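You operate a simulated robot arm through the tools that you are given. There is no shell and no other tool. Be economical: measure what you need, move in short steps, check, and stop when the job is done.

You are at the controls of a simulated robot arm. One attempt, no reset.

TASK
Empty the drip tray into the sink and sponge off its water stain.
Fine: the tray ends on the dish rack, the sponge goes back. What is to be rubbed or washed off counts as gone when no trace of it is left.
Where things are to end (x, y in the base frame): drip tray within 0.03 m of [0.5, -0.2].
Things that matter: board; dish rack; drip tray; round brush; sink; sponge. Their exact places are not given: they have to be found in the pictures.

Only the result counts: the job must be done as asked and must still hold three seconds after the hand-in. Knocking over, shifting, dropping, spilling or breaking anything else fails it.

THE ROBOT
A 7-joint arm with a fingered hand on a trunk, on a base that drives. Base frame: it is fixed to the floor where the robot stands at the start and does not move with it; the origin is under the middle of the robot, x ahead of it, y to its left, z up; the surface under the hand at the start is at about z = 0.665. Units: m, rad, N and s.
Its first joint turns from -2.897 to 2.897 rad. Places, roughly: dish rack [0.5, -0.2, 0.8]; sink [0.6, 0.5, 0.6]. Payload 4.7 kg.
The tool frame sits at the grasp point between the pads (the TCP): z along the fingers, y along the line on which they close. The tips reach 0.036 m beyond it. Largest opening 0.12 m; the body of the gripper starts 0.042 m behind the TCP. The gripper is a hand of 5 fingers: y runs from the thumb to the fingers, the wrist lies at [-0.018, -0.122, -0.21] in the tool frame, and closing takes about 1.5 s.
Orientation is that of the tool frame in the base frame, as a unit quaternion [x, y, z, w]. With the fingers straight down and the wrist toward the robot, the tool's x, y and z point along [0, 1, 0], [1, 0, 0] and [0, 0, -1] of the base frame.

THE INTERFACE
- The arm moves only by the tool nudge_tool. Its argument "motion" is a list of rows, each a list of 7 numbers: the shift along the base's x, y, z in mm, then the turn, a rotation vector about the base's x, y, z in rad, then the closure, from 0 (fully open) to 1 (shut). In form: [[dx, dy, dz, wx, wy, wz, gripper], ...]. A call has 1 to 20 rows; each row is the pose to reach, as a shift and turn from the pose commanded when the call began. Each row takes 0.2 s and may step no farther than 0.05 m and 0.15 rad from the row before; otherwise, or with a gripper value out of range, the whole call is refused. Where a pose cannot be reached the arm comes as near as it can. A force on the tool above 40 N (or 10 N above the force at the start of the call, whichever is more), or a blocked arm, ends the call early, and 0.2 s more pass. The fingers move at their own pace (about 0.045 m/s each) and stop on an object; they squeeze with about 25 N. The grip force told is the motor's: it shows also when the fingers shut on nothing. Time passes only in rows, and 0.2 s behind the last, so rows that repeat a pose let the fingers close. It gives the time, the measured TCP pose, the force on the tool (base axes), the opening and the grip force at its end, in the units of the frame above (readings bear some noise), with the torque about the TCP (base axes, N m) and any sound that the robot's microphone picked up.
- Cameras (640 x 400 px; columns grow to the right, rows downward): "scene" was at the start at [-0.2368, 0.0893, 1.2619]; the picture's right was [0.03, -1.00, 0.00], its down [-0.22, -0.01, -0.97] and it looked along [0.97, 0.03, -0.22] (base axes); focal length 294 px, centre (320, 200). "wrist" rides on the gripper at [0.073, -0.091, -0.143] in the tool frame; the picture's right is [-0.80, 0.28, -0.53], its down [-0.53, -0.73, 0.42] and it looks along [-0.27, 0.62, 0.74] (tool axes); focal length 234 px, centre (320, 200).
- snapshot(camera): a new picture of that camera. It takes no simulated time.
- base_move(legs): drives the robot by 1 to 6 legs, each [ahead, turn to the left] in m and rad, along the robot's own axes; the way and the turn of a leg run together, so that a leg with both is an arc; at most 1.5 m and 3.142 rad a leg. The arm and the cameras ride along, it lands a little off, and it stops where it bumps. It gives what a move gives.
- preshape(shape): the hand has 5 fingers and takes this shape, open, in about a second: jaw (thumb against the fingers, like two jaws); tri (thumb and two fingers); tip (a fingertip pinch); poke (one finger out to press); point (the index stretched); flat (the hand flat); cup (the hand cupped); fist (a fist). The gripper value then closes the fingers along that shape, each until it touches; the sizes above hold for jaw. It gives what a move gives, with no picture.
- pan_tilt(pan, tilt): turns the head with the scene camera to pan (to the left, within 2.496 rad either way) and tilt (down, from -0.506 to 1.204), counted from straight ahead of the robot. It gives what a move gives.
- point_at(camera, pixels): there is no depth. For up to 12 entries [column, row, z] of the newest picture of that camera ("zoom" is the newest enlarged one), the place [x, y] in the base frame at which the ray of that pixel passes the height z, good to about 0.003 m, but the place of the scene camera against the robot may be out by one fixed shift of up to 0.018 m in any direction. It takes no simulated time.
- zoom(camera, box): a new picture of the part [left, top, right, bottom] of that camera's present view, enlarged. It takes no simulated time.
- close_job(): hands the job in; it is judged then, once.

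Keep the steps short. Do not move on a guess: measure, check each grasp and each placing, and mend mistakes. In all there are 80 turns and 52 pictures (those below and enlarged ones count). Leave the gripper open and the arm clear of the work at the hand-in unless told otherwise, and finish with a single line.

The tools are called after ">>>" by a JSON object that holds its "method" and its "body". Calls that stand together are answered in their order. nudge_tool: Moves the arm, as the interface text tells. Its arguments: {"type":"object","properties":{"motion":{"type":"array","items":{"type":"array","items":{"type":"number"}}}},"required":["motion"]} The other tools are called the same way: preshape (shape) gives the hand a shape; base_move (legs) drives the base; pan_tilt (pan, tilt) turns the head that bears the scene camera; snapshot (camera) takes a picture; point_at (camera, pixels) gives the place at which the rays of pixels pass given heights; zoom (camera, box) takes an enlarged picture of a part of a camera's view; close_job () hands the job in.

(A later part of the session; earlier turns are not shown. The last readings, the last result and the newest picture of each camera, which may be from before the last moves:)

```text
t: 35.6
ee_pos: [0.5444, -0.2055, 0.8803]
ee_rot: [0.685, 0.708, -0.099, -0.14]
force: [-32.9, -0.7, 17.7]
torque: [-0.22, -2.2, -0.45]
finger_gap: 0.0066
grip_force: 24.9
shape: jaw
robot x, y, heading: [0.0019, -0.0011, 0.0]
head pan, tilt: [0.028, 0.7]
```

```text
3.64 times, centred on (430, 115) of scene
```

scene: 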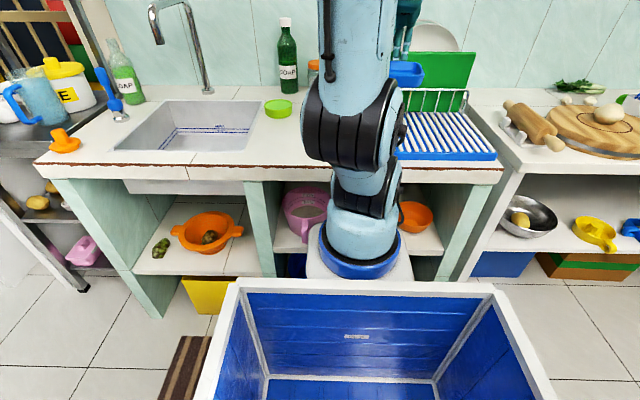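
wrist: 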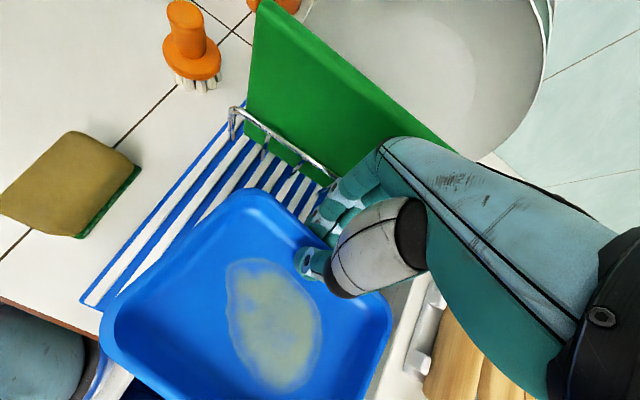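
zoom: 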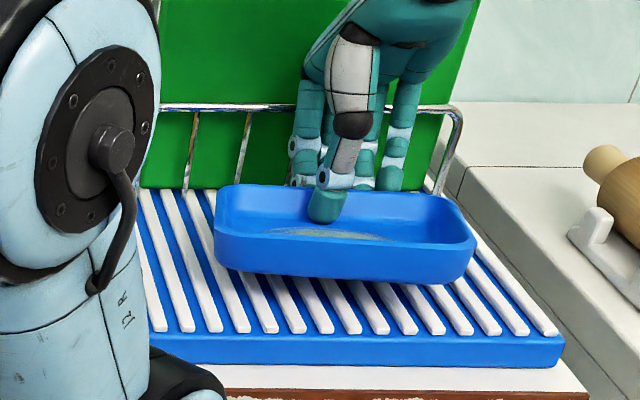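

The knuckles push the rail (−33 N in x), though the rack corner hasn't moved (still about pixel (497,152)). I'll back off up and away, then take out most of the lean so the hand stays clear of the rail.

>>> {"method": "nudge_tool", "body": {"motion": [[-8, 0, 8, 0, 0, 0, 1], [-16, 0, 25, 0, 0, 0, 1], [-18, 0, 40, 0, -0.08, 0, 1], [-18, 0, 40, 0, -0.18, 0, 1], [-20, 0, 40, 0, -0.3, 0, 1], [-20, 0, 40, 0, -0.3, 0, 1]]}}

>>> {"method": "snapshot", "body": {"camera": "wrist"}}

>>> {"method": "point_at", "body": {"camera": "wrist", "pixels": [[252, 190, 0.885], [390, 300, 0.885], [105, 330, 0.85]]}}

```text
t: 37.0
ee_pos: [0.5265, -0.2058, 0.92]
ee_rot: [0.691, 0.722, 0.005, -0.032]
force: [0.0, 1.1, -0.5]
torque: [-0.02, -0.08, 0.0]
finger_gap: 0.0075
grip_force: 24.8
shape: jaw
robot x, y, heading: [0.0028, 0.0003, 0.0]
head pan, tilt: [0.028, 0.7]
```

```text
13 pictures are left
```

wrist: 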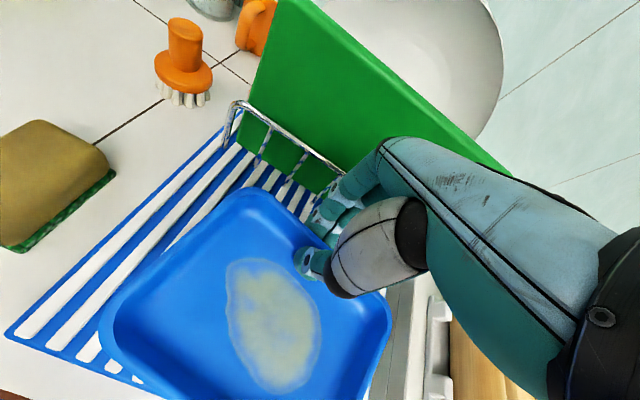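

```text
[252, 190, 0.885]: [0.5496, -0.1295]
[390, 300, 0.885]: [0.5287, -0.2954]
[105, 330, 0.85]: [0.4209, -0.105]
```

The hand is upright now and the fingers clear the rail. Lowering gently again.

>>> {"method": "nudge_tool", "body": {"motion": [[0, 0, -12, 0, 0, 0, 1], [0, 0, -24, 0, 0, 0, 1], [0, 0, -34, 0, 0, 0, 1], [0, 0, -40, 0, 0, 0, 1], [0, 0, -44, 0, 0, 0, 1], [0, 0, -44, 0, 0, 0, 1]]}}

>>> {"method": "zoom", "body": {"camera": "scene", "box": [350, 60, 510, 170]}}

```text
t: 38.4
ee_pos: [0.5268, -0.2056, 0.8764]
ee_rot: [0.692, 0.721, 0.004, -0.032]
force: [0.8, -0.9, 1.3]
torque: [0.05, 0.18, 0.01]
finger_gap: 0.0079
grip_force: 25.2
shape: jaw
robot x, y, heading: [0.004, 0.001, 0.0]
head pan, tilt: [0.028, 0.7]
```

```text
3.64 times, centred on (430, 115) of scene
```

zoom: 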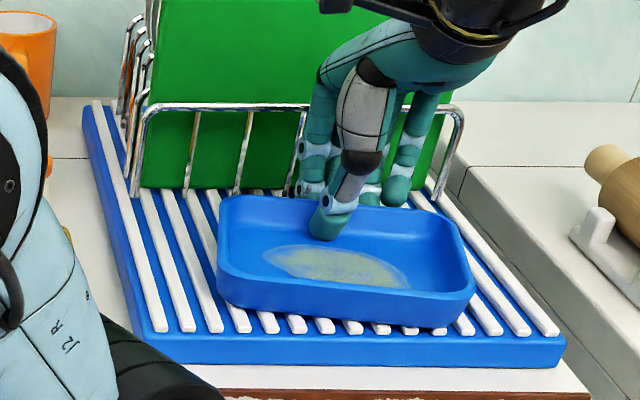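

The front edge has touched down lightly and the rail is clear. I'll press the back down in small steps.

>>> {"method": "nudge_tool", "body": {"motion": [[0, 0, -4, 0, 0, 0, 1], [0, 0, -8, 0, 0, 0, 1], [0, 0, -11, 0, 0, 0, 1], [0, 0, -14, 0, 0, 0, 1], [0, 0, -14, 0, 0, 0, 1]]}}

```text
t: 39.0
ee_pos: [0.5267, -0.2055, 0.8719]
ee_rot: [0.692, 0.721, 0.004, -0.028]
force: [-1.1, -0.1, 10.3]
torque: [0.14, 0.3, 0.06]
finger_gap: 0.0082
grip_force: 25.4
shape: jaw
robot x, y, heading: [-0.0027, 0.0037, 0.002]
head pan, tilt: [0.028, 0.7]
stopped in row 3: the force on the tool passed its limit at 46 N (the readings are from after the stop); the commanded pose is now the measured one
```

It resists now, so the tray is seated. I'll release it gently.

>>> {"method": "nudge_tool", "body": {"motion": [[0, 0, 0, 0, 0, 0, 0.9], [0, 0, 0, 0, 0, 0, 0.82], [0, 0, 0, 0, 0, 0, 0.78], [0, 0, 0, 0, 0, 0, 0.78]]}}

>>> {"method": "zoom", "body": {"camera": "scene", "box": [350, 60, 510, 170]}}

```text
t: 40.0
ee_pos: [0.5264, -0.206, 0.8727]
ee_rot: [0.692, 0.721, 0.004, -0.028]
force: [3.1, -0.7, 14.8]
torque: [0.12, 0.13, -0.02]
finger_gap: 0.0264
grip_force: 0.1
shape: jaw
robot x, y, heading: [0.0016, -0.0, -0.002]
head pan, tilt: [0.028, 0.7]
```

```text
3.64 times, centred on (430, 115) of scene
```

zoom: 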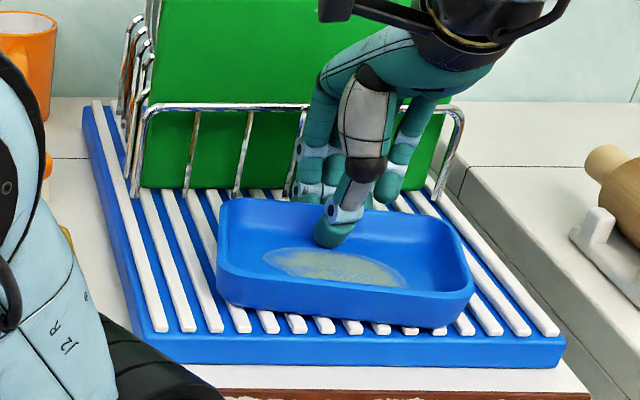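

The tray sits on the rack. I'll rise clear and move to a spot from which both the tray and the sponge can be seen.

>>> {"method": "nudge_tool", "body": {"motion": [[-3, 0, 15, 0, 0, 0, 0.78], [-3, 0, 50, 0, 0, 0, 0.7], [-5, 0, 95, 0, 0, 0, 0.5], [-8, 0, 130, 0, 0, 0, 0.4], [-10, 40, 140, 0.02, 0, 0, 0.3], [-12, 85, 140, -0.02, 0, 0, 0.3], [-15, 130, 140, -0.05, 0, -0.02, 0.3], [-18, 170, 140, -0.07, 0, -0.02, 0.3], [-20, 205, 140, -0.08, -0.02, -0.02, 0.3], [-20, 205, 140, -0.08, -0.02, -0.02, 0.3]]}}

>>> {"method": "snapshot", "body": {"camera": "wrist"}}

```text
t: 42.2
ee_pos: [0.5075, 0.0008, 1.0117]
ee_rot: [0.699, 0.715, -0.018, 0.006]
force: [0.0, 0.1, 0.1]
torque: [-0.03, 0.01, -0.03]
finger_gap: 0.0837
grip_force: 0.0
shape: jaw
robot x, y, heading: [-0.0027, 0.0004, 0.004]
head pan, tilt: [0.028, 0.7]
```

```text
10 pictures are left
```

wrist: 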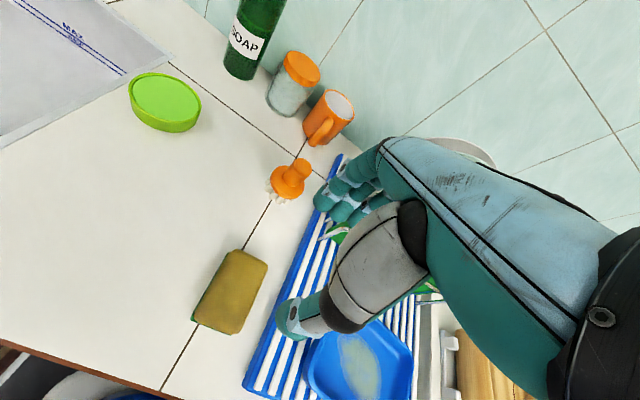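

I'll measure the sponge's and tray's positions from this view.

>>> {"method": "point_at", "body": {"camera": "wrist", "pixels": [[231, 251, 0.835], [267, 264, 0.835], [238, 332, 0.835], [197, 319, 0.835], [193, 320, 0.795], [376, 320, 0.855], [412, 352, 0.855], [307, 376, 0.855], [340, 335, 0.835], [345, 380, 0.835], [380, 390, 0.835], [360, 345, 0.835]]}}

>>> {"method": "zoom", "body": {"camera": "wrist", "box": [170, 230, 430, 395]}}

```text
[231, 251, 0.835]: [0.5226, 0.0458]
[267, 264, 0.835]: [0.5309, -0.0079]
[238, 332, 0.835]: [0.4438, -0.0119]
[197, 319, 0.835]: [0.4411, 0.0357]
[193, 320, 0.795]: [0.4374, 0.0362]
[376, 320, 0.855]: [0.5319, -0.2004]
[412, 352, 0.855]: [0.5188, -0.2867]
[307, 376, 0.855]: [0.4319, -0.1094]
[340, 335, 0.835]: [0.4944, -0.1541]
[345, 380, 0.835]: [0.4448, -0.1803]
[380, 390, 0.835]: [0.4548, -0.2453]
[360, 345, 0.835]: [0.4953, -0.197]
```

```text
2.42 times, centred on (300, 312) of wrist
```

zoom: 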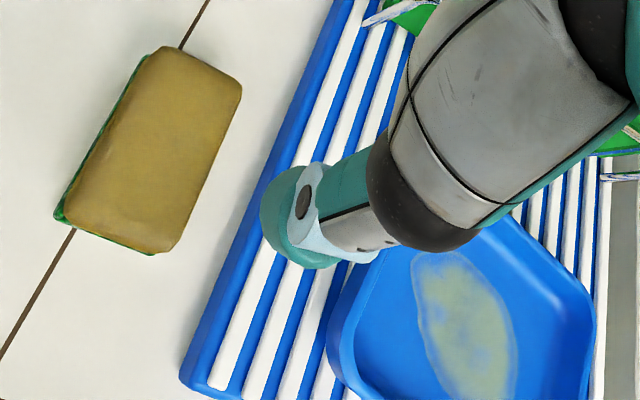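

Sponge: centre ≈ (0.485, 0.015), about 0.087 × 0.05, yaw ≈ +0.085. It fits inside the tray only if I hold it across its narrow side, so I'll yaw the hand by +1.63 rad above it.

>>> {"method": "nudge_tool", "body": {"motion": [[-2, 1, 0, 0, 0, 0.14, 0.3], [-4, 2, 0, 0, 0, 0.28, 0.3], [-6, 4, 0, 0, 0, 0.42, 0.3], [-8, 5, 0, 0, 0, 0.56, 0.3], [-10, 6, 0, 0, 0, 0.7, 0.3], [-12, 8, 0, 0, 0, 0.84, 0.3], [-14, 9, 0, 0, 0, 0.98, 0.3], [-16, 11, 0, 0, 0, 1.12, 0.3], [-18, 12, 0, 0, 0, 1.26, 0.3], [-20, 13, 0, 0, 0, 1.4, 0.3], [-22, 14, 0, 0, 0, 1.52, 0.3], [-22, 14, 0, 0, 0, 1.63, 0.3], [-22, 14, 0, 0, 0, 1.63, 0.3]]}}

```text
t: 45.0
ee_pos: [0.4854, 0.0128, 1.0117]
ee_rot: [-0.04, 0.999, -0.008, 0.017]
force: [-0.4, 0.6, -0.8]
torque: [0.02, -0.03, 0.03]
finger_gap: 0.0836
grip_force: 0.0
shape: jaw
robot x, y, heading: [0.0007, -0.0036, 0.0]
head pan, tilt: [0.028, 0.7]
```

The yaw was reached exactly. Lowering around the sponge to TCP z≈0.848.

>>> {"method": "nudge_tool", "body": {"motion": [[0, 2, -40, 0, 0, 0, 0.3], [0, 2, -80, 0, 0, 0, 0.3], [0, 2, -115, 0, 0, 0, 0.3], [0, 2, -140, 0, 0, 0, 0.3], [0, 2, -155, 0, 0, 0, 0.3], [0, 2, -164, 0, 0, 0, 0.3], [0, 2, -164, 0, 0, 0, 0.3]]}}

>>> {"method": "snapshot", "body": {"camera": "wrist"}}

```text
t: 46.6
ee_pos: [0.4868, 0.0144, 0.8476]
ee_rot: [-0.039, 0.999, -0.008, 0.017]
force: [-0.2, -0.4, -0.1]
torque: [0.0, -0.01, 0.01]
finger_gap: 0.0837
grip_force: 0.1
shape: jaw
robot x, y, heading: [-0.0012, -0.002, 0.001]
head pan, tilt: [0.028, 0.7]
```

```text
8 pictures are left
```

wrist: 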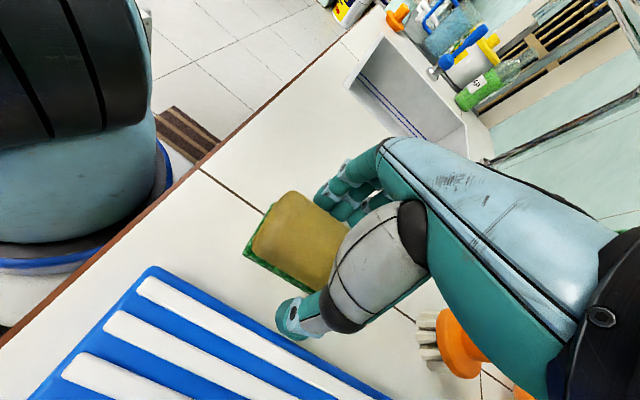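

The thumb and fingers straddle the sponge. Closing, then lifting.

>>> {"method": "nudge_tool", "body": {"motion": [[0, 0, 0, 0, 0, 0, 0.6], [0, 0, 0, 0, 0, 0, 1], [0, 0, 0, 0, 0, 0, 1], [0, 0, 0, 0, 0, 0, 1], [0, 0, 0, 0, 0, 0, 1], [0, 0, 0, 0, 0, 0, 1], [0, 0, 10, 0, 0, 0, 1], [0, 0, 30, 0, 0, 0, 1], [0, 0, 70, 0, 0, 0, 1], [0, 0, 110, 0, 0, 0, 1], [0, 0, 110, 0, 0, 0, 1]]}}

>>> {"method": "snapshot", "body": {"camera": "wrist"}}

```text
t: 49.0
ee_pos: [0.4844, 0.0157, 0.9589]
ee_rot: [-0.039, 0.999, -0.008, 0.015]
force: [0.3, 0.0, -0.4]
torque: [-0.03, 0.02, 0.0]
finger_gap: 0.0506
grip_force: 25.5
shape: jaw
robot x, y, heading: [0.0011, -0.0026, 0.0]
head pan, tilt: [0.028, 0.7]
```

```text
7 pictures are left
```

wrist: 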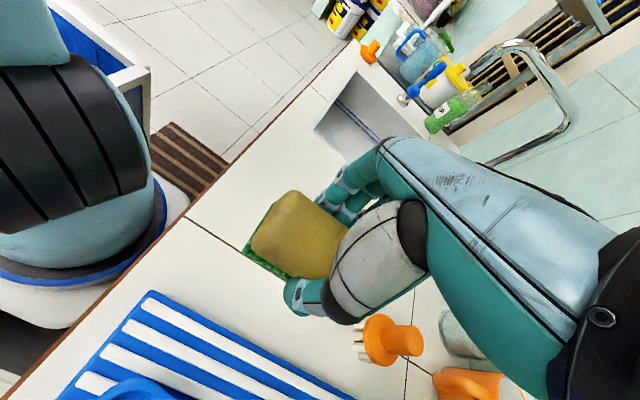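

The sponge is held (gap 0.0506). The tray centre is ≈ (0.478, −0.198) with yaw ≈ −0.12, and the stain spans about y −0.145…−0.24. I'll carry the sponge above the tray and align it with the tray.

>>> {"method": "nudge_tool", "body": {"motion": [[0, -20, 5, 0, 0, -0.03, 1], [-1, -55, 5, 0, 0, -0.07, 1], [-2, -95, 5, 0, 0, -0.11, 1], [-3, -135, 5, 0, 0, -0.15, 1], [-5, -175, 5, 0, 0, -0.2, 1], [-6, -205, 5, 0, 0, -0.2, 1], [-6, -211, -20, 0, 0, -0.2, 1], [-6, -211, -45, 0, 0, -0.2, 1], [-6, -211, -55, 0, 0, -0.2, 1], [-6, -211, -60, 0, 0, -0.2, 1]]}}

>>> {"method": "zoom", "body": {"camera": "scene", "box": [350, 60, 510, 170]}}

```text
t: 51.2
ee_pos: [0.4793, -0.1959, 0.897]
ee_rot: [0.059, 0.998, -0.01, 0.016]
force: [-0.3, -0.1, -0.4]
torque: [0.01, -0.01, 0.0]
finger_gap: 0.0505
grip_force: 24.9
shape: jaw
robot x, y, heading: [0.0044, -0.0023, -0.002]
head pan, tilt: [0.028, 0.7]
```

```text
3.64 times, centred on (430, 115) of scene
```

zoom: 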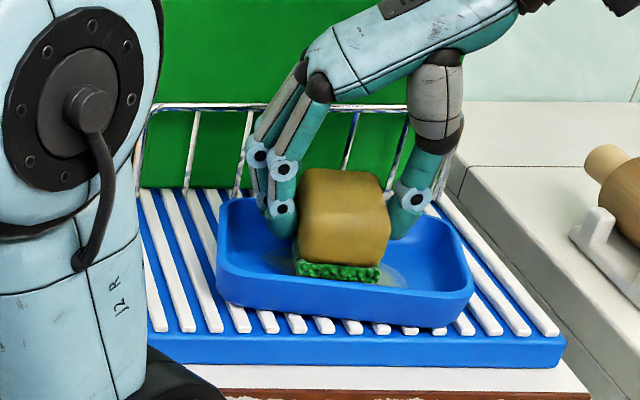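

The sponge is centred inside the tray, just above the floor. I'll press down in small steps.

>>> {"method": "nudge_tool", "body": {"motion": [[0, 0, -2, 0, 0, 0, 1], [0, 0, -4, 0, 0, 0, 1], [0, 0, -6, 0, 0, 0, 1], [0, 0, -8, 0, 0, 0, 1], [0, 0, -8, 0, 0, 0, 1]]}}

```text
t: 52.4
ee_pos: [0.4796, -0.1955, 0.8897]
ee_rot: [0.06, 0.998, -0.01, 0.016]
force: [0.5, 0.2, -0.6]
torque: [0.0, 0.01, 0.0]
finger_gap: 0.0507
grip_force: 25.1
shape: jaw
robot x, y, heading: [0.001, 0.0004, -0.002]
head pan, tilt: [0.028, 0.7]
```

No contact yet, so I'll continue down slowly.

>>> {"method": "nudge_tool", "body": {"motion": [[0, 0, -2, 0, 0, 0, 1], [0, 0, -4, 0, 0, 0, 1], [0, 0, -5, 0, 0, 0, 1], [0, 0, -6, 0, 0, 0, 1], [0, 0, -6, 0, 0, 0, 1]]}}

```text
t: 53.6
ee_pos: [0.4787, -0.1975, 0.885]
ee_rot: [0.06, 0.998, -0.011, 0.017]
force: [1.5, -0.4, 25.1]
torque: [0.06, -0.12, -0.01]
finger_gap: 0.0518
grip_force: 25.2
shape: jaw
robot x, y, heading: [-0.0004, -0.0007, -0.002]
head pan, tilt: [0.028, 0.7]
```

There's 25 N of contact, so I'll ease to a light press and rub in a small raster inside the walls.

>>> {"method": "nudge_tool", "body": {"motion": [[0, 0, 1.3, 0, 0, 0, 1], [0, 8, 1.3, 0, 0, 0, 1], [0, 15, 1.3, 0, 0, 0, 1], [8, 15, 1.3, 0, 0, 0, 1], [8, 5, 1.3, 0, 0, 0, 1], [8, -5, 1.3, 0, 0, 0, 1], [8, -15, 1.3, 0, 0, 0, 1], [0, -15, 1.3, 0, 0, 0, 1], [0, -5, 1.3, 0, 0, 0, 1], [0, 5, 1.3, 0, 0, 0, 1], [0, 15, 1.3, 0, 0, 0, 1], [-8, 15, 1.3, 0, 0, 0, 1], [-8, 5, 1.3, 0, 0, 0, 1], [-8, -5, 1.3, 0, 0, 0, 1], [-8, -15, 1.3, 0, 0, 0, 1], [0, -15, 1.3, 0, 0, 0, 1], [0, 0, 1.3, 0, 0, 0, 1], [0, 15, 1.3, 0, 0, 0, 1], [0, 18, 1.3, 0, 0, 0, 1], [0, 10, 1.3, 0, 0, 0, 1]]}}

```text
t: 57.8
ee_pos: [0.4789, -0.1871, 0.8858]
ee_rot: [0.059, 0.998, -0.01, 0.016]
force: [0.6, 3.8, 11.4]
torque: [0.16, -0.04, 0.0]
finger_gap: 0.0514
grip_force: 25.0
shape: jaw
robot x, y, heading: [-0.0011, -0.0007, 0.003]
head pan, tilt: [0.028, 0.7]
```

Rubbed with 11 N of press. Lifting to look.

>>> {"method": "nudge_tool", "body": {"motion": [[0, -5, 20, 0, 0, 0, 1], [0, -10, 60, 0, 0, 0, 1], [0, -10, 100, 0, 0, 0, 1], [0, -10, 100, 0, 0, 0, 1]]}}

>>> {"method": "zoom", "body": {"camera": "scene", "box": [380, 80, 510, 165]}}

```text
t: 58.8
ee_pos: [0.4784, -0.1963, 0.986]
ee_rot: [0.06, 0.998, -0.009, 0.016]
force: [-0.9, 0.1, 0.3]
torque: [0.01, 0.04, 0.0]
finger_gap: 0.0515
grip_force: 24.6
shape: jaw
robot x, y, heading: [0.0015, -0.0007, -0.007]
head pan, tilt: [0.028, 0.7]
```

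```text
4.71 times, centred on (445, 122) of scene
```

zoom: 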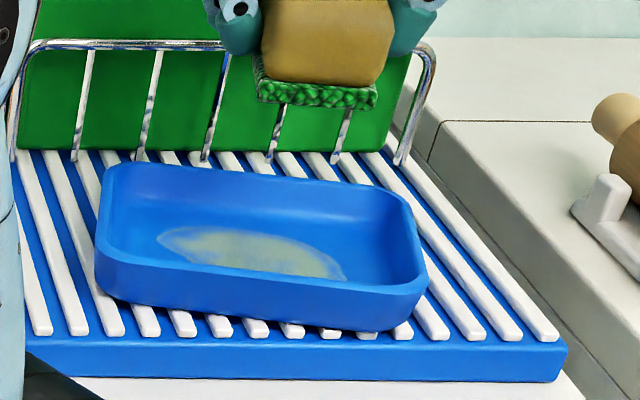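

The stain is still there and the tray was dragged about 10 mm left (its left edge went from px 402 to 397). I'll press a bit firmer, use the walls to nudge the tray back right and slightly +x, and keep rubbing.

>>> {"method": "nudge_tool", "body": {"motion": [[0, 5, -50, 0, 0, 0, 1], [0, 5, -95, 0, 0, 0, 1], [0, 5, -100.3, 0, 0, 0, 1], [0, -5, -100.3, 0, 0, 0, 1], [0, -14, -100.3, 0, 0, 0, 1], [0, -22, -100.3, 0, 0, 0, 1], [8, -12, -100.3, 0, 0, 0, 1], [16, -5, -100.3, 0, 0, 0, 1], [23, -2, -100.3, 0, 0, 0, 1], [12, 8, -100.3, 0, 0, 0, 1], [12, -2, -100.3, 0, 0, 0, 1], [12, -12, -100.3, 0, 0, 0, 1], [3, -12, -100.3, 0, 0, 0, 1], [3, -2, -100.3, 0, 0, 0, 1], [3, 8, -100.3, 0, 0, 0, 1], [3, 12, -100.3, 0, 0, 0, 1], [12, 12, -100.3, 0, 0, 0, 1], [20, 12, -100.3, 0, 0, 0, 1], [20, 0, -100.3, 0, 0, 0, 1], [20, -12, -100.3, 0, 0, 0, 1]]}}

```text
refused: row 1 steps farther than a row can; nothing moved
```

The first step was slightly too long, so I'll resend it with shorter rows.

>>> {"method": "nudge_tool", "body": {"motion": [[0, 3, -48, 0, 0, 0, 1], [0, 5, -95, 0, 0, 0, 1], [0, 5, -100.3, 0, 0, 0, 1], [0, -5, -100.3, 0, 0, 0, 1], [0, -14, -100.3, 0, 0, 0, 1], [0, -22, -100.3, 0, 0, 0, 1], [8, -12, -100.3, 0, 0, 0, 1], [16, -5, -100.3, 0, 0, 0, 1], [23, -2, -100.3, 0, 0, 0, 1], [12, 8, -100.3, 0, 0, 0, 1], [12, -2, -100.3, 0, 0, 0, 1], [12, -12, -100.3, 0, 0, 0, 1], [3, -12, -100.3, 0, 0, 0, 1], [3, -2, -100.3, 0, 0, 0, 1], [3, 8, -100.3, 0, 0, 0, 1], [3, 12, -100.3, 0, 0, 0, 1], [12, 12, -100.3, 0, 0, 0, 1], [20, 12, -100.3, 0, 0, 0, 1], [20, 0, -100.3, 0, 0, 0, 1], [20, -12, -100.3, 0, 0, 0, 1]]}}

>>> {"method": "zoom", "body": {"camera": "scene", "box": [380, 80, 510, 165]}}

```text
t: 63.0
ee_pos: [0.4986, -0.2079, 0.8827]
ee_rot: [0.06, 0.998, -0.009, 0.016]
force: [-0.5, 6.2, 18.7]
torque: [0.33, -0.07, 0.03]
finger_gap: 0.0523
grip_force: 24.7
shape: jaw
robot x, y, heading: [-0.0021, -0.0021, -0.002]
head pan, tilt: [0.028, 0.7]
```

```text
4.71 times, centred on (445, 122) of scene
```

zoom: 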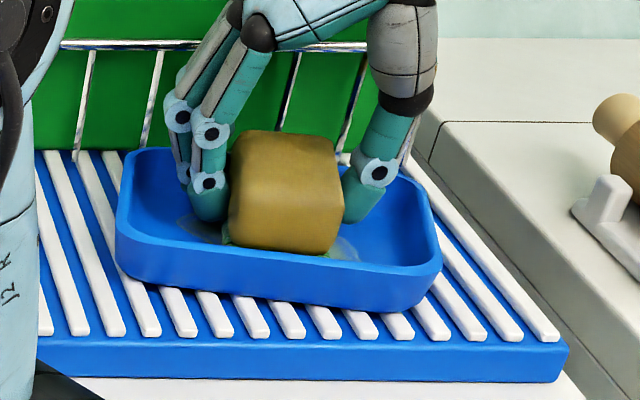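

It's working: the stain is now only a faint grey and the tray is back near y≈−0.2. I'll continue with another raster in this orientation.

>>> {"method": "nudge_tool", "body": {"motion": [[-10, -6, 0, 0, 0, 0, 1], [-21, -6, 0, 0, 0, 0, 1], [-21, 4, 0, 0, 0, 0, 1], [-21, 14, 0, 0, 0, 0, 1], [-21, 22, 0, 0, 0, 0, 1], [-14, 22, 0, 0, 0, 0, 1], [-14, 12, 0, 0, 0, 0, 1], [-14, 2, 0, 0, 0, 0, 1], [-14, -6, 0, 0, 0, 0, 1], [-7, -6, 0, 0, 0, 0, 1], [-7, 4, 0, 0, 0, 0, 1], [-7, 14, 0, 0, 0, 0, 1], [-7, 22, 0, 0, 0, 0, 1], [-20, 22, 0, 0, 0, 0, 1], [-20, 12, 0, 0, 0, 0, 1], [-20, 2, 0, 0, 0, 0, 1], [-20, -7, 0, 0, 0, 0, 1], [-10, -2, 0, 0, 0, 0, 1], [-2, 4, 0, 0, 0, 0, 1], [-10, 8, 0, 0, 0, 0, 1]]}}

>>> {"method": "nudge_tool", "body": {"motion": [[0, 0, 15, 0, 0, 0, 1], [0, 0, 35, 0, 0, 0, 1], [0, 0, 35, 0, 0, -0.14, 1], [0, 0, 35, 0, 0, -0.28, 1], [0, 0, 35, 0, 0, -0.42, 1], [0, 0, 35, 0, 0, -0.56, 1], [0, 0, 35, 0, 0, -0.7, 1], [0, 0, 35, 0, 0, -0.84, 1], [0, 0, 35, 0, 0, -0.98, 1], [0, 0, 35, 0, 0, -1.12, 1], [0, 0, 35, 0, 0, -1.26, 1], [0, 0, 35, 0, 0, -1.4, 1], [0, 0, 35, 0, 0, -1.54, 1], [0, 0, 35, 0, 0, -1.57, 1], [0, 0, 35, 0, 0, -1.57, 1]]}}

>>> {"method": "snapshot", "body": {"camera": "wrist"}}

```text
t: 67.2
ee_pos: [0.4889, -0.2011, 0.8851]
ee_rot: [0.06, 0.998, -0.009, 0.016]
force: [3.5, -1.7, 11.8]
torque: [0.05, -0.1, -0.06]
finger_gap: 0.0515
grip_force: 25.3
shape: jaw
robot x, y, heading: [0.002, 0.0034, -0.001]
head pan, tilt: [0.028, 0.7]
```

```text
t: 70.4
ee_pos: [0.4888, -0.2, 0.9182]
ee_rot: [0.748, 0.663, -0.018, 0.005]
force: [0.0, -0.2, 0.1]
torque: [0.01, 0.0, -0.01]
finger_gap: 0.0514
grip_force: 25.0
shape: jaw
robot x, y, heading: [-0.0009, -0.0024, -0.003]
head pan, tilt: [0.028, 0.7]
```

```text
3 pictures are left
```

wrist: 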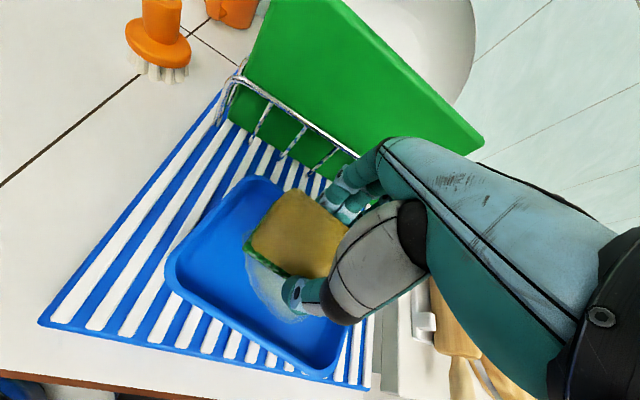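

A faint trace remains at (248–300, 262–320). I'll measure it and the tray from this view.

>>> {"method": "point_at", "body": {"camera": "wrist", "pixels": [[250, 178, 0.857], [166, 270, 0.857], [325, 378, 0.857], [200, 222, 0.857], [240, 325, 0.857], [248, 262, 0.833], [258, 295, 0.833], [285, 318, 0.833], [303, 318, 0.833], [320, 360, 0.833], [185, 270, 0.833], [250, 195, 0.833]]}}

```text
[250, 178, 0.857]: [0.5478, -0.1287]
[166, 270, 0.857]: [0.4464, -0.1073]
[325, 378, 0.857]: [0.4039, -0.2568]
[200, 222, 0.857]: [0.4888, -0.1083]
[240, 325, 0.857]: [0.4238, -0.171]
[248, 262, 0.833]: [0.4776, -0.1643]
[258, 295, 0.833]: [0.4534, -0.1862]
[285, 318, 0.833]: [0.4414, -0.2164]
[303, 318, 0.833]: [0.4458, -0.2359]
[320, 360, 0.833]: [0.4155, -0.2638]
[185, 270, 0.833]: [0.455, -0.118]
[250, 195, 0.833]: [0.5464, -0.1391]
```

The remaining trace is toward the tray's front and right. I'll align to the tray's yaw (≈ −0.2) and rub wide along its length.

>>> {"method": "nudge_tool", "body": {"motion": [[0, 6, -18, 0, 0, -0.08, 1], [0, 8, -32, 0, 0, -0.08, 1], [1, 9, -35.4, 0, 0, -0.08, 1], [-12, 12, -35.4, 0, 0, -0.08, 1], [-10, 22, -35.4, 0, 0, -0.08, 1], [-8, 32, -35.4, 0, 0, -0.08, 1], [5, 30, -35.4, 0, 0, -0.08, 1], [3, 20, -35.4, 0, 0, -0.08, 1], [1, 9, -35.4, 0, 0, -0.08, 1], [-1, -2, -35.4, 0, 0, -0.08, 1], [-3, -12, -35.4, 0, 0, -0.08, 1], [-17, -10, -35.4, 0, 0, -0.08, 1], [-15, 1, -35.4, 0, 0, -0.08, 1], [-13, 12, -35.4, 0, 0, -0.08, 1], [-10, 22, -35.4, 0, 0, -0.08, 1], [-8, 32, -35.4, 0, 0, -0.08, 1], [-10, 22, -35.4, 0, 0, -0.08, 1], [-13, 12, -35.4, 0, 0, -0.08, 1], [-15, 1, -35.4, 0, 0, -0.08, 1], [-17, -10, -35.4, 0, 0, -0.08, 1]]}}

>>> {"method": "nudge_tool", "body": {"motion": [[2, 11, 0, 0, 0, 0, 1], [4, 22, 0, 0, 0, 0, 1], [7, 33, 0, 0, 0, 0, 1], [9, 42, 0, 0, 0, 0, 1], [14, 41, 0, 0, 0, 0, 1], [12, 31, 0, 0, 0, 0, 1], [10, 20, 0, 0, 0, 0, 1], [8, 9, 0, 0, 0, 0, 1], [6, -1, 0, 0, 0, 0, 1], [0, 0, 0, 0, 0, 0, 1], [2, 11, 0, 0, 0, 0, 1], [4, 22, 0, 0, 0, 0, 1], [7, 33, 0, 0, 0, 0, 1], [9, 42, 0, 0, 0, 0, 1], [7, 33, 0, 0, 0, 0, 1], [4, 22, 0, 0, 0, 0, 1], [2, 11, 0, 0, 0, 0, 1], [0, 0, 0, 0, 0, 0, 1], [8, 14, 0, 0, 0, 0, 1], [20, 22, 0, 0, 0, 0, 1]]}}

```text
t: 74.6
ee_pos: [0.4709, -0.2112, 0.8841]
ee_rot: [0.774, 0.633, -0.018, 0.004]
force: [0.7, 4.0, 11.7]
torque: [0.1, -0.07, 0.04]
finger_gap: 0.0515
grip_force: 25.2
shape: jaw
robot x, y, heading: [0.0027, -0.0006, -0.003]
head pan, tilt: [0.028, 0.7]
```

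```text
t: 78.8
ee_pos: [0.4919, -0.1881, 0.8835]
ee_rot: [0.774, 0.633, -0.018, 0.003]
force: [-4.0, -1.7, 10.0]
torque: [-0.07, 0.02, 0.0]
finger_gap: 0.0511
grip_force: 25.4
shape: jaw
robot x, y, heading: [0.0009, -0.0034, -0.003]
head pan, tilt: [0.028, 0.7]
```

Next I'll lift, turn the sponge's long side front-to-back again (aligned to the tray), and work the front area.

>>> {"method": "nudge_tool", "body": {"motion": [[-3, 0, 15, 0, 0, 0, 1], [-7, -2, 32, 0, 0, 0.1, 1], [-7, -2, 32, 0, 0, 0.25, 1], [-7, -2, 32, 0, 0, 0.4, 1], [-7, -2, 32, 0, 0, 0.55, 1], [-7, -2, 32, 0, 0, 0.7, 1], [-7, -2, 32, 0, 0, 0.85, 1], [-7, -2, 32, 0, 0, 1.0, 1], [-7, -2, 32, 0, 0, 1.15, 1], [-7, -2, 32, 0, 0, 1.3, 1], [-7, -2, 32, 0, 0, 1.45, 1], [-7, -2, 32, 0, 0, 1.57, 1], [-7, -2, 15, 0, 0, 1.57, 1], [-7, -2, 4, 0, 0, 1.57, 1], [-7, -2, 0, 0, 0, 1.57, 1]]}}

>>> {"method": "nudge_tool", "body": {"motion": [[-10, 2, 0, 0, 0, 0, 1], [-8, 10, 0, 0, 0, 0, 1], [-7, 17, 0, 0, 0, 0, 1], [-9, 6, 0, 0, 0, 0, 1], [-11, -4, 0, 0, 0, 0, 1], [-13, -15, 0, 0, 0, 0, 1], [-8, -16, 0, 0, 0, 0, 1], [-5, -6, 0, 0, 0, 0, 1], [-3, 5, 0, 0, 0, 0, 1], [-1, 16, 0, 0, 0, 0, 1], [-7, 17, 0, 0, 0, 0, 1], [-9, 6, 0, 0, 0, 0, 1], [-11, -4, 0, 0, 0, 0, 1], [-13, -15, 0, 0, 0, 0, 1], [-11, -14, 0, 0, 0, 0.13, 1], [-10, -13, 0, 0, 0, 0.26, 1], [-9, -12, 0, 0, 0, 0.4, 1], [-4, -13, 0, 0, 0, 0.4, 1], [-9, -12, 0, 0, 0, 0.4, 1], [-7, -6, 0, 0, 0, 0.4, 1]]}}

```text
t: 82.0
ee_pos: [0.4853, -0.191, 0.8837]
ee_rot: [0.1, 0.995, -0.011, 0.016]
force: [0.4, 0.1, 8.0]
torque: [0.1, -0.02, 0.0]
finger_gap: 0.0514
grip_force: 25.1
shape: jaw
robot x, y, heading: [0.0027, -0.0025, -0.002]
head pan, tilt: [0.028, 0.7]
```

```text
t: 86.2
ee_pos: [0.4774, -0.1941, 0.8833]
ee_rot: [-0.1, 0.995, -0.008, 0.016]
force: [-0.8, -3.4, 8.9]
torque: [-0.13, 0.04, -0.01]
finger_gap: 0.0513
grip_force: 25.1
shape: jaw
robot x, y, heading: [-0.0056, 0.0015, -0.001]
head pan, tilt: [0.028, 0.7]
```

One more sweep with the sponge slanted both ways, ending with a slight push of the tray toward +x. Then I'll lift and look.

>>> {"method": "nudge_tool", "body": {"motion": [[-2, -6, 0, 0, 0, 0, 1], [2, -7, 0, 0, 0, 0, 1], [0, 3, 0, 0, 0, -0.13, 1], [2, 8, 0, 0, 0, -0.26, 1], [2, 10, 0, 0, 0, -0.4, 1], [1, 16, 0, 0, 0, -0.53, 1], [1, 18, 0, 0, 0, -0.66, 1], [1, 18, 0, 0, 0, -0.8, 1], [-1, 12, 0, 0, 0, -0.8, 1], [3, 14, 0, 0, 0, -0.8, 1], [1, 20, 0, 0, 0, -0.8, 1], [-1, 8, 0, 0, 0, -0.7, 1], [-2, 0, 0, 0, 0, -0.58, 1], [-4, -6, 0, 0, 0, -0.45, 1], [-2, 4, 0, 0, 0, -0.4, 1], [10, 4, 0, 0, 0, -0.4, 1], [22, 2, 0, 0, 0, -0.4, 1], [26, 0, 0, 0, 0, -0.4, 1], [18, 0, 0, 0, 0, -0.4, 1], [18, 0, 20, 0, 0, -0.4, 1]]}}

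>>> {"method": "nudge_tool", "body": {"motion": [[-3, 30, 40, 0, 0, 0.1, 1], [-6, 75, 60, 0, 0, 0.2, 1], [-6, 120, 60, 0, 0, 0.2, 1], [-6, 165, 60, 0, 0, 0.2, 1], [-6, 205, 60, 0, 0, 0.2, 1], [-6, 205, 60, 0, 0, 0.2, 1]]}}

>>> {"method": "zoom", "body": {"camera": "scene", "box": [390, 90, 500, 160]}}

```text
t: 90.4
ee_pos: [0.4961, -0.1952, 0.9036]
ee_rot: [0.1, 0.995, -0.011, 0.014]
force: [-0.6, -0.1, 0.1]
torque: [0.07, 0.05, 0.05]
finger_gap: 0.0515
grip_force: 25.3
shape: jaw
robot x, y, heading: [-0.0001, -0.0025, -0.002]
head pan, tilt: [0.028, 0.7]
```

```text
t: 91.8
ee_pos: [0.4919, 0.0108, 0.9661]
ee_rot: [0.0, 1.0, -0.008, 0.017]
force: [-0.2, -1.5, -0.1]
torque: [-0.01, -0.02, -0.01]
finger_gap: 0.0514
grip_force: 24.9
shape: jaw
robot x, y, heading: [-0.0028, 0.0022, -0.006]
head pan, tilt: [0.028, 0.7]
```

```text
5.71 times, centred on (445, 125) of scene
```

zoom: 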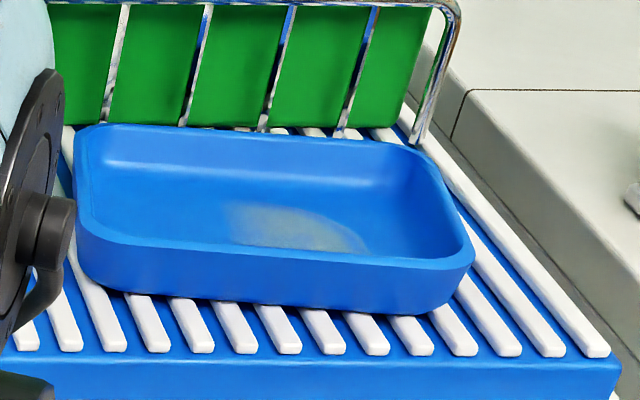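

The left and back of the stain are gone. A patch remains at zoom px (230–365, 205–250). I'll measure it against the tray.

>>> {"method": "point_at", "body": {"camera": "zoom", "pixels": [[76, 160, 0.857], [475, 245, 0.857], [88, 126, 0.857], [418, 150, 0.857], [80, 235, 0.857], [440, 268, 0.857], [230, 205, 0.833], [300, 207, 0.833], [365, 250, 0.833], [235, 242, 0.833], [250, 124, 0.857], [250, 249, 0.857]]}}

```text
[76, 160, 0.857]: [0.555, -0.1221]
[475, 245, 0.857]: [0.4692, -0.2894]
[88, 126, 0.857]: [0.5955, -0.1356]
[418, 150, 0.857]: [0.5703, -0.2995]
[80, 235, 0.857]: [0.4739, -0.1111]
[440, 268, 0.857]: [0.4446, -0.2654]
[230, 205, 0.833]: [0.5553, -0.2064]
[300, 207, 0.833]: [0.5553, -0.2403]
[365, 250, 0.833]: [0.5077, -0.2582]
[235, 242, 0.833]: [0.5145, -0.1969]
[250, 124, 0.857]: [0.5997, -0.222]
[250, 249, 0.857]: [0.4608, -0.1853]
```

The remaining patch is in the tray's right half (from the tray centre, y' about +0.01 to −0.05). I'll turn the sponge lengthwise again and work that side.

>>> {"method": "nudge_tool", "body": {"motion": [[0, -10, 0, 0, 0, -0.147, 1], [0, -30, 0, 0, 0, -0.294, 1], [0, -50, 0, 0, 0, -0.441, 1], [0, -70, 0, 0, 0, -0.588, 1], [0, -90, 0, 0, 0, -0.735, 1], [0, -115, 0, 0, 0, -0.882, 1], [1, -140, 0, 0, 0, -1.029, 1], [2, -165, 0, 0, 0, -1.176, 1], [3, -190, 0, 0, 0, -1.323, 1], [3, -215, 0, 0, 0, -1.47, 1], [3, -230, 0, 0, 0, -1.617, 1], [3, -235, 0, 0, 0, -1.76, 1], [3, -235, -25, 0, 0, -1.76, 1], [3, -235, -50, 0, 0, -1.76, 1], [3, -235, -70, 0, 0, -1.76, 1], [3, -235, -77, 0, 0, -1.76, 1], [3, -235, -80.5, 0, 0, -1.76, 1], [3, -235, -80.5, 0, 0, -1.76, 1]]}}

>>> {"method": "zoom", "body": {"camera": "scene", "box": [390, 90, 500, 160]}}

```text
t: 95.6
ee_pos: [0.4922, -0.2255, 0.8829]
ee_rot: [0.771, 0.637, -0.018, 0.005]
force: [0.1, 0.8, 4.5]
torque: [0.04, -0.02, 0.03]
finger_gap: 0.0509
grip_force: 25.4
shape: jaw
robot x, y, heading: [-0.002, 0.0001, -0.003]
head pan, tilt: [0.028, 0.7]
```

```text
5.71 times, centred on (445, 125) of scene
```

zoom: 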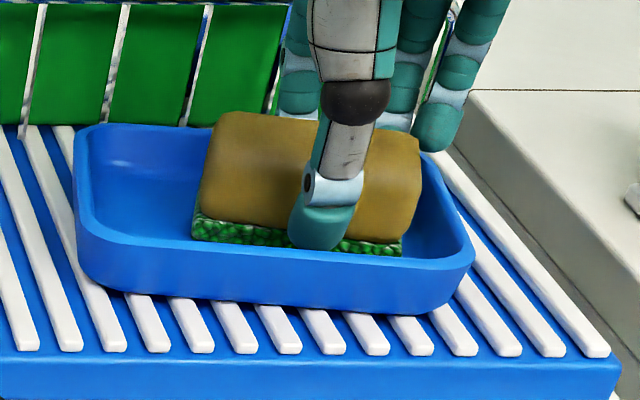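

The sponge now lies over the remaining patch. Rubbing here with several passes.

>>> {"method": "nudge_tool", "body": {"motion": [[0, 0, -0.7, 0, 0, 0, 1], [2, 10, -0.7, 0, 0, 0, 1], [3, 18, -0.7, 0, 0, 0, 1], [2, 8, -0.7, 0, 0, 0, 1], [-1, -3, -0.7, 0, 0, 0, 1], [-8, -1, -0.7, 0, 0, 0, 1], [-6, 9, -0.7, 0, 0, 0, 1], [-4, 19, -0.7, 0, 0, 0, 1], [-6, 9, -0.7, 0, 0, 0, 1], [-8, -1, -0.7, 0, 0, 0, 1], [7, -4, -0.7, 0, 0, 0, 1], [9, 6, -0.7, 0, 0, 0, 1], [11, 16, -0.7, 0, 0, 0, 1], [9, 6, -0.7, 0, 0, 0, 1], [7, -4, -0.7, 0, 0, 0, 1], [-8, -1, -0.7, 0, 0, 0, 1], [-6, 9, -0.7, 0, 0, 0, 1], [-4, 19, -0.7, 0, 0, 0, 1], [-6, 9, -0.7, 0, 0, 0, 1], [-8, -1, -0.7, 0, 0, 0, 1]]}}

>>> {"method": "nudge_tool", "body": {"motion": [[2, 10, 0, 0, 0, 0, 1], [4, 20, 0, 0, 0, 0, 1], [2, 10, 0, 0, 0, 0, 1], [0, 0, 0, 0, 0, 0, 1], [8, -2, 0, 0, 0, 0, 1], [10, 8, 0, 0, 0, 0, 1], [12, 18, 0, 0, 0, 0, 1], [10, 8, 0, 0, 0, 0, 1], [8, -2, 0, 0, 0, 0, 1], [16, -3, 0, 0, 0, 0, 1], [18, 7, 0, 0, 0, 0, 1], [20, 17, 0, 0, 0, 0, 1], [18, 7, 0, 0, 0, 0, 1], [16, -3, 0, 0, 0, 0, 1], [0, 0, 0, 0, 0, 0, 1], [2, 10, 0, 0, 0, 0, 1], [4, 20, 0, 0, 0, 0, 1], [2, 10, 0, 0, 0, 0, 1], [0, 0, 0, 0, 0, 0, 1], [8, 8, 0, 0, 0, 0, 1]]}}

```text
t: 99.8
ee_pos: [0.4829, -0.2258, 0.8834]
ee_rot: [0.771, 0.637, -0.018, 0.003]
force: [0.2, 1.7, 5.3]
torque: [0.05, -0.07, 0.0]
finger_gap: 0.0518
grip_force: 25.6
shape: jaw
robot x, y, heading: [0.0002, -0.0021, -0.006]
head pan, tilt: [0.028, 0.7]
```

```text
t: 104.0
ee_pos: [0.4918, -0.2192, 0.8826]
ee_rot: [0.771, 0.637, -0.018, 0.003]
force: [-3.5, -2.4, 10.7]
torque: [-0.08, 0.03, 0.01]
finger_gap: 0.0516
grip_force: 24.2
shape: jaw
robot x, y, heading: [-0.0023, 0.0039, 0.0]
head pan, tilt: [0.028, 0.7]
```

Now the other orientation on the right and front part: lift, turn, press, and sweep including slants.

>>> {"method": "nudge_tool", "body": {"motion": [[1, 2, 15, 0, 0, 0, 1], [3, 5, 32, 0, 0, 0.1, 1], [3, 5, 32, 0, 0, 0.25, 1], [3, 5, 32, 0, 0, 0.4, 1], [3, 5, 32, 0, 0, 0.55, 1], [3, 5, 32, 0, 0, 0.7, 1], [3, 5, 32, 0, 0, 0.85, 1], [3, 5, 32, 0, 0, 1.0, 1], [3, 5, 32, 0, 0, 1.15, 1], [3, 5, 32, 0, 0, 1.3, 1], [3, 5, 32, 0, 0, 1.45, 1], [3, 5, 32, 0, 0, 1.57, 1], [3, 5, 15, 0, 0, 1.57, 1], [3, 5, 4, 0, 0, 1.57, 1], [3, 5, -0.5, 0, 0, 1.57, 1]]}}

>>> {"method": "nudge_tool", "body": {"motion": [[-10, 2, 0, 0, 0, 0, 1], [-8, 12, 0, 0, 0, 0, 1], [-6, 22, 0, 0, 0, 0, 1], [-8, 12, 0, 0, 0, 0, 1], [-10, 2, 0, 0, 0, 0, 1], [-12, -7, 0, 0, 0, 0, 1], [-4, -8, 0, 0, 0, 0, 1], [-2, 2, 0, 0, 0, 0, 1], [0, 12, 0, 0, 0, 0, 1], [2, 22, 0, 0, 0, 0, 1], [-6, 22, 0, 0, 0, 0, 1], [-8, 12, 0, 0, 0, 0, 1], [-10, 2, 0, 0, 0, 0, 1], [-12, -7, 0, 0, 0, 0, 1], [-9, -4, 0, 0, 0, 0.14, 1], [-8, -3, 0, 0, 0, 0.28, 1], [-7, -3, 0, 0, 0, 0.42, 1], [-3, -7, 0, 0, 0, 0.42, 1], [-7, -3, 0, 0, 0, 0.42, 1], [-5, 3, 0, 0, 0, 0.42, 1]]}}

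>>> {"method": "nudge_tool", "body": {"motion": [[-2, -6, 0, 0, 0, 0, 1], [3, -8, 0, 0, 0, 0, 1], [0, 2, 0, 0, 0, 0, 1], [2, 10, 0, 0, 0, -0.1, 1], [-2, 2, 0, 0, 0, -0.2, 1], [-3, -6, 0, 0, 0, -0.3, 1], [-5, -9, 0, 0, 0, -0.42, 1], [-3, 1, 0, 0, 0, -0.42, 1], [-1, 11, 0, 0, 0, -0.42, 1], [0, 18, 0, 0, 0, -0.42, 1], [8, 17, 0, 0, 0, -0.42, 1], [6, 7, 0, 0, 0, -0.42, 1], [4, -3, 0, 0, 0, -0.42, 1], [3, -10, 0, 0, 0, -0.42, 1], [-5, -9, 0, 0, 0, -0.42, 1], [-3, 1, 0, 0, 0, -0.42, 1], [-1, 11, 0, 0, 0, -0.42, 1], [0, 18, 0, 0, 0, -0.42, 1], [-3, 1, 0, 0, 0, -0.42, 1], [6, 2, 0, 0, 0, -0.42, 1]]}}

```text
t: 107.2
ee_pos: [0.4963, -0.2135, 0.883]
ee_rot: [0.095, 0.995, -0.01, 0.015]
force: [-1.2, 0.0, 5.8]
torque: [0.06, 0.0, 0.02]
finger_gap: 0.0514
grip_force: 25.0
shape: jaw
robot x, y, heading: [0.0009, -0.0013, -0.003]
head pan, tilt: [0.028, 0.7]
```

```text
t: 111.4
ee_pos: [0.491, -0.2121, 0.8838]
ee_rot: [-0.114, 0.993, -0.007, 0.017]
force: [-0.6, -3.8, 7.8]
torque: [-0.16, 0.03, -0.03]
finger_gap: 0.0515
grip_force: 25.1
shape: jaw
robot x, y, heading: [-0.0007, -0.0002, 0.0]
head pan, tilt: [0.028, 0.7]
```

```text
t: 115.6
ee_pos: [0.4977, -0.2093, 0.8824]
ee_rot: [0.095, 0.995, -0.01, 0.015]
force: [-0.2, -0.1, 0.3]
torque: [0.02, 0.06, 0.01]
finger_gap: 0.0517
grip_force: 25.1
shape: jaw
robot x, y, heading: [-0.0034, -0.0004, 0.005]
head pan, tilt: [0.028, 0.7]
```

Contact has faded to 0.3 N (the sponge may have slid up a little in the grip), so I'll lower gently to restore it.

>>> {"method": "nudge_tool", "body": {"motion": [[0, 0, -1, 0, 0, 0, 1], [0, 0, -1.5, 0, 0, 0, 1], [0, 0, -1.5, 0, 0, 0, 1]]}}

```text
t: 116.4
ee_pos: [0.497, -0.2094, 0.8815]
ee_rot: [0.095, 0.995, -0.011, 0.015]
force: [0.0, 1.8, 13.0]
torque: [0.08, -0.08, -0.01]
finger_gap: 0.0517
grip_force: 25.5
shape: jaw
robot x, y, heading: [0.0018, 0.0007, -0.002]
head pan, tilt: [0.028, 0.7]
```

Contact is back (13 N). Full raster in this orientation, then again lengthwise.

>>> {"method": "nudge_tool", "body": {"motion": [[-5, 6, 0, 0, 0, 0, 1], [-10, 7, 0, 0, 0, 0, 1], [-8, 15, 0, 0, 0, 0, 1], [-7, 23, 0, 0, 0, 0, 1], [-9, 12, 0, 0, 0, 0, 1], [-11, 1, 0, 0, 0, 0, 1], [-13, -9, 0, 0, 0, 0, 1], [-3, -11, 0, 0, 0, 0, 1], [-1, 0, 0, 0, 0, 0, 1], [1, 11, 0, 0, 0, 0, 1], [3, 21, 0, 0, 0, 0, 1], [10, 19, 0, 0, 0, 0, 1], [9, 8, 0, 0, 0, 0, 1], [7, -3, 0, 0, 0, 0, 1], [5, -12, 0, 0, 0, 0, 1], [-13, -9, 0, 0, 0, 0, 1], [-11, 1, 0, 0, 0, 0, 1], [-9, 12, 0, 0, 0, 0, 1], [-11, 1, 0, 0, 0, 0, 1], [-13, -9, 0, 0, 0, 0, 1]]}}

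>>> {"method": "nudge_tool", "body": {"motion": [[6, 2, 15, 0, 0, 0, 1], [12, 0, 32, 0, 0, -0.1, 1], [12, 0, 32, 0, 0, -0.25, 1], [12, 0, 32, 0, 0, -0.4, 1], [12, 0, 32, 0, 0, -0.55, 1], [12, 0, 32, 0, 0, -0.7, 1], [12, 0, 32, 0, 0, -0.85, 1], [12, 0, 32, 0, 0, -1.0, 1], [12, 0, 32, 0, 0, -1.15, 1], [12, 0, 32, 0, 0, -1.3, 1], [12, 0, 32, 0, 0, -1.45, 1], [12, 0, 32, 0, 0, -1.57, 1], [12, 0, 15, 0, 0, -1.57, 1], [12, 0, 4, 0, 0, -1.57, 1], [12, 0, 0, 0, 0, -1.57, 1]]}}

```text
t: 120.6
ee_pos: [0.4833, -0.2177, 0.8816]
ee_rot: [0.095, 0.995, -0.01, 0.015]
force: [0.6, 3.2, 11.7]
torque: [0.16, -0.07, 0.0]
finger_gap: 0.0524
grip_force: 24.3
shape: jaw
robot x, y, heading: [0.0009, 0.0002, 0.001]
head pan, tilt: [0.028, 0.7]
```

```text
t: 123.8
ee_pos: [0.496, -0.2176, 0.8828]
ee_rot: [0.771, 0.637, -0.018, 0.007]
force: [-2.1, 2.1, 21.6]
torque: [-0.5, -0.98, 0.01]
finger_gap: 0.0518
grip_force: 25.4
shape: jaw
robot x, y, heading: [-0.0039, -0.0005, -0.001]
head pan, tilt: [0.028, 0.7]
```

A torque of −1 N·m shows a finger standing on the tray's back rim, since the tray sits about 1 cm nearer than I assumed. I'll lift, shift −10 mm in x and lower again.

>>> {"method": "nudge_tool", "body": {"motion": [[0, 0, 15, 0, 0, 0, 1], [-6, 0, 25, 0, 0, 0, 1], [-11, 2, 25, 0, 0, 0, 1], [-11, 2, 12, 0, 0, 0, 1], [-11, 2, 4, 0, 0, 0, 1], [-11, 2, 1, 0, 0, 0, 1], [-11, 2, 0, 0, 0, 0, 1]]}}

```text
t: 125.4
ee_pos: [0.4854, -0.2159, 0.8819]
ee_rot: [0.771, 0.637, -0.018, 0.005]
force: [-0.1, 0.7, 5.6]
torque: [0.04, -0.02, 0.02]
finger_gap: 0.0515
grip_force: 25.5
shape: jaw
robot x, y, heading: [0.0016, 0.0016, -0.003]
head pan, tilt: [0.028, 0.7]
```

Clean contact again. Long strokes along the tray, with three lanes.

>>> {"method": "nudge_tool", "body": {"motion": [[0, 0, -0.5, 0, 0, 0, 1], [-2, -11, -0.5, 0, 0, 0, 1], [0, 0, -0.5, 0, 0, 0, 1], [2, 12, -0.5, 0, 0, 0, 1], [5, 24, -0.5, 0, 0, 0, 1], [6, 32, -0.5, 0, 0, 0, 1], [-1, 33, -0.5, 0, 0, 0, 1], [-3, 22, -0.5, 0, 0, 0, 1], [-5, 10, -0.5, 0, 0, 0, 1], [-7, 0, -0.5, 0, 0, 0, 1], [-9, -10, -0.5, 0, 0, 0, 1], [-7, 0, -0.5, 0, 0, 0, 1], [-5, 10, -0.5, 0, 0, 0, 1], [-3, 22, -0.5, 0, 0, 0, 1], [4, 12, -0.5, 0, 0, 0, 1], [7, 0, -0.5, 0, 0, 0, 1], [5, -11, -0.5, 0, 0, 0, 1], [7, 0, -0.5, 0, 0, 0, 1], [10, 12, -0.5, 0, 0, 0, 1], [11, 22, -0.5, 0, 0, 0, 1]]}}

>>> {"method": "nudge_tool", "body": {"motion": [[-12, -8, 0, 0, 0, 0, 1], [-18, -18, 0, 0, 0, 0, 1], [-20, -28, 0, 0, 0, 0, 1], [-20, -33, 0, 0, 0, 0, 1], [-18, -22, 0, 0, 0, 0, 1], [-16, -12, 0, 0, 0, 0, 1], [-14, 0, 0, 0, 0, 0, 1], [-16, -12, 0, 0, 0, 0, 1], [-18, -22, 0, 0, 0, 0, 1], [-20, -33, 0, 0, 0, 0, 1], [-12, -34, 0, 0, 0, 0, 1], [-10, -22, 0, 0, 0, 0, 1], [-8, -12, 0, 0, 0, 0, 1], [-6, 0, 0, 0, 0, 0, 1], [-8, -12, 0, 0, 0, 0, 1], [-10, -22, 0, 0, 0, 0, 1], [-12, -34, 0, 0, 0, 0, 1], [-4, -34, 0, 0, 0, 0, 1], [-2, -22, 0, 0, 0, 0, 1], [0, -12, 0, 0, 0, 0, 1]]}}

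```text
t: 129.6
ee_pos: [0.4971, -0.1937, 0.8801]
ee_rot: [0.771, 0.637, -0.018, 0.004]
force: [-2.0, -5.6, 20.1]
torque: [-0.22, 0.04, -0.04]
finger_gap: 0.0526
grip_force: 25.2
shape: jaw
robot x, y, heading: [0.0005, 0.0012, -0.003]
head pan, tilt: [0.028, 0.7]
```

```text
t: 133.8
ee_pos: [0.4966, -0.2073, 0.8803]
ee_rot: [0.771, 0.637, -0.018, 0.004]
force: [-0.9, -5.0, 13.9]
torque: [-0.13, 0.03, -0.01]
finger_gap: 0.0516
grip_force: 25.0
shape: jaw
robot x, y, heading: [0.001, 0.0004, -0.002]
head pan, tilt: [0.028, 0.7]
```

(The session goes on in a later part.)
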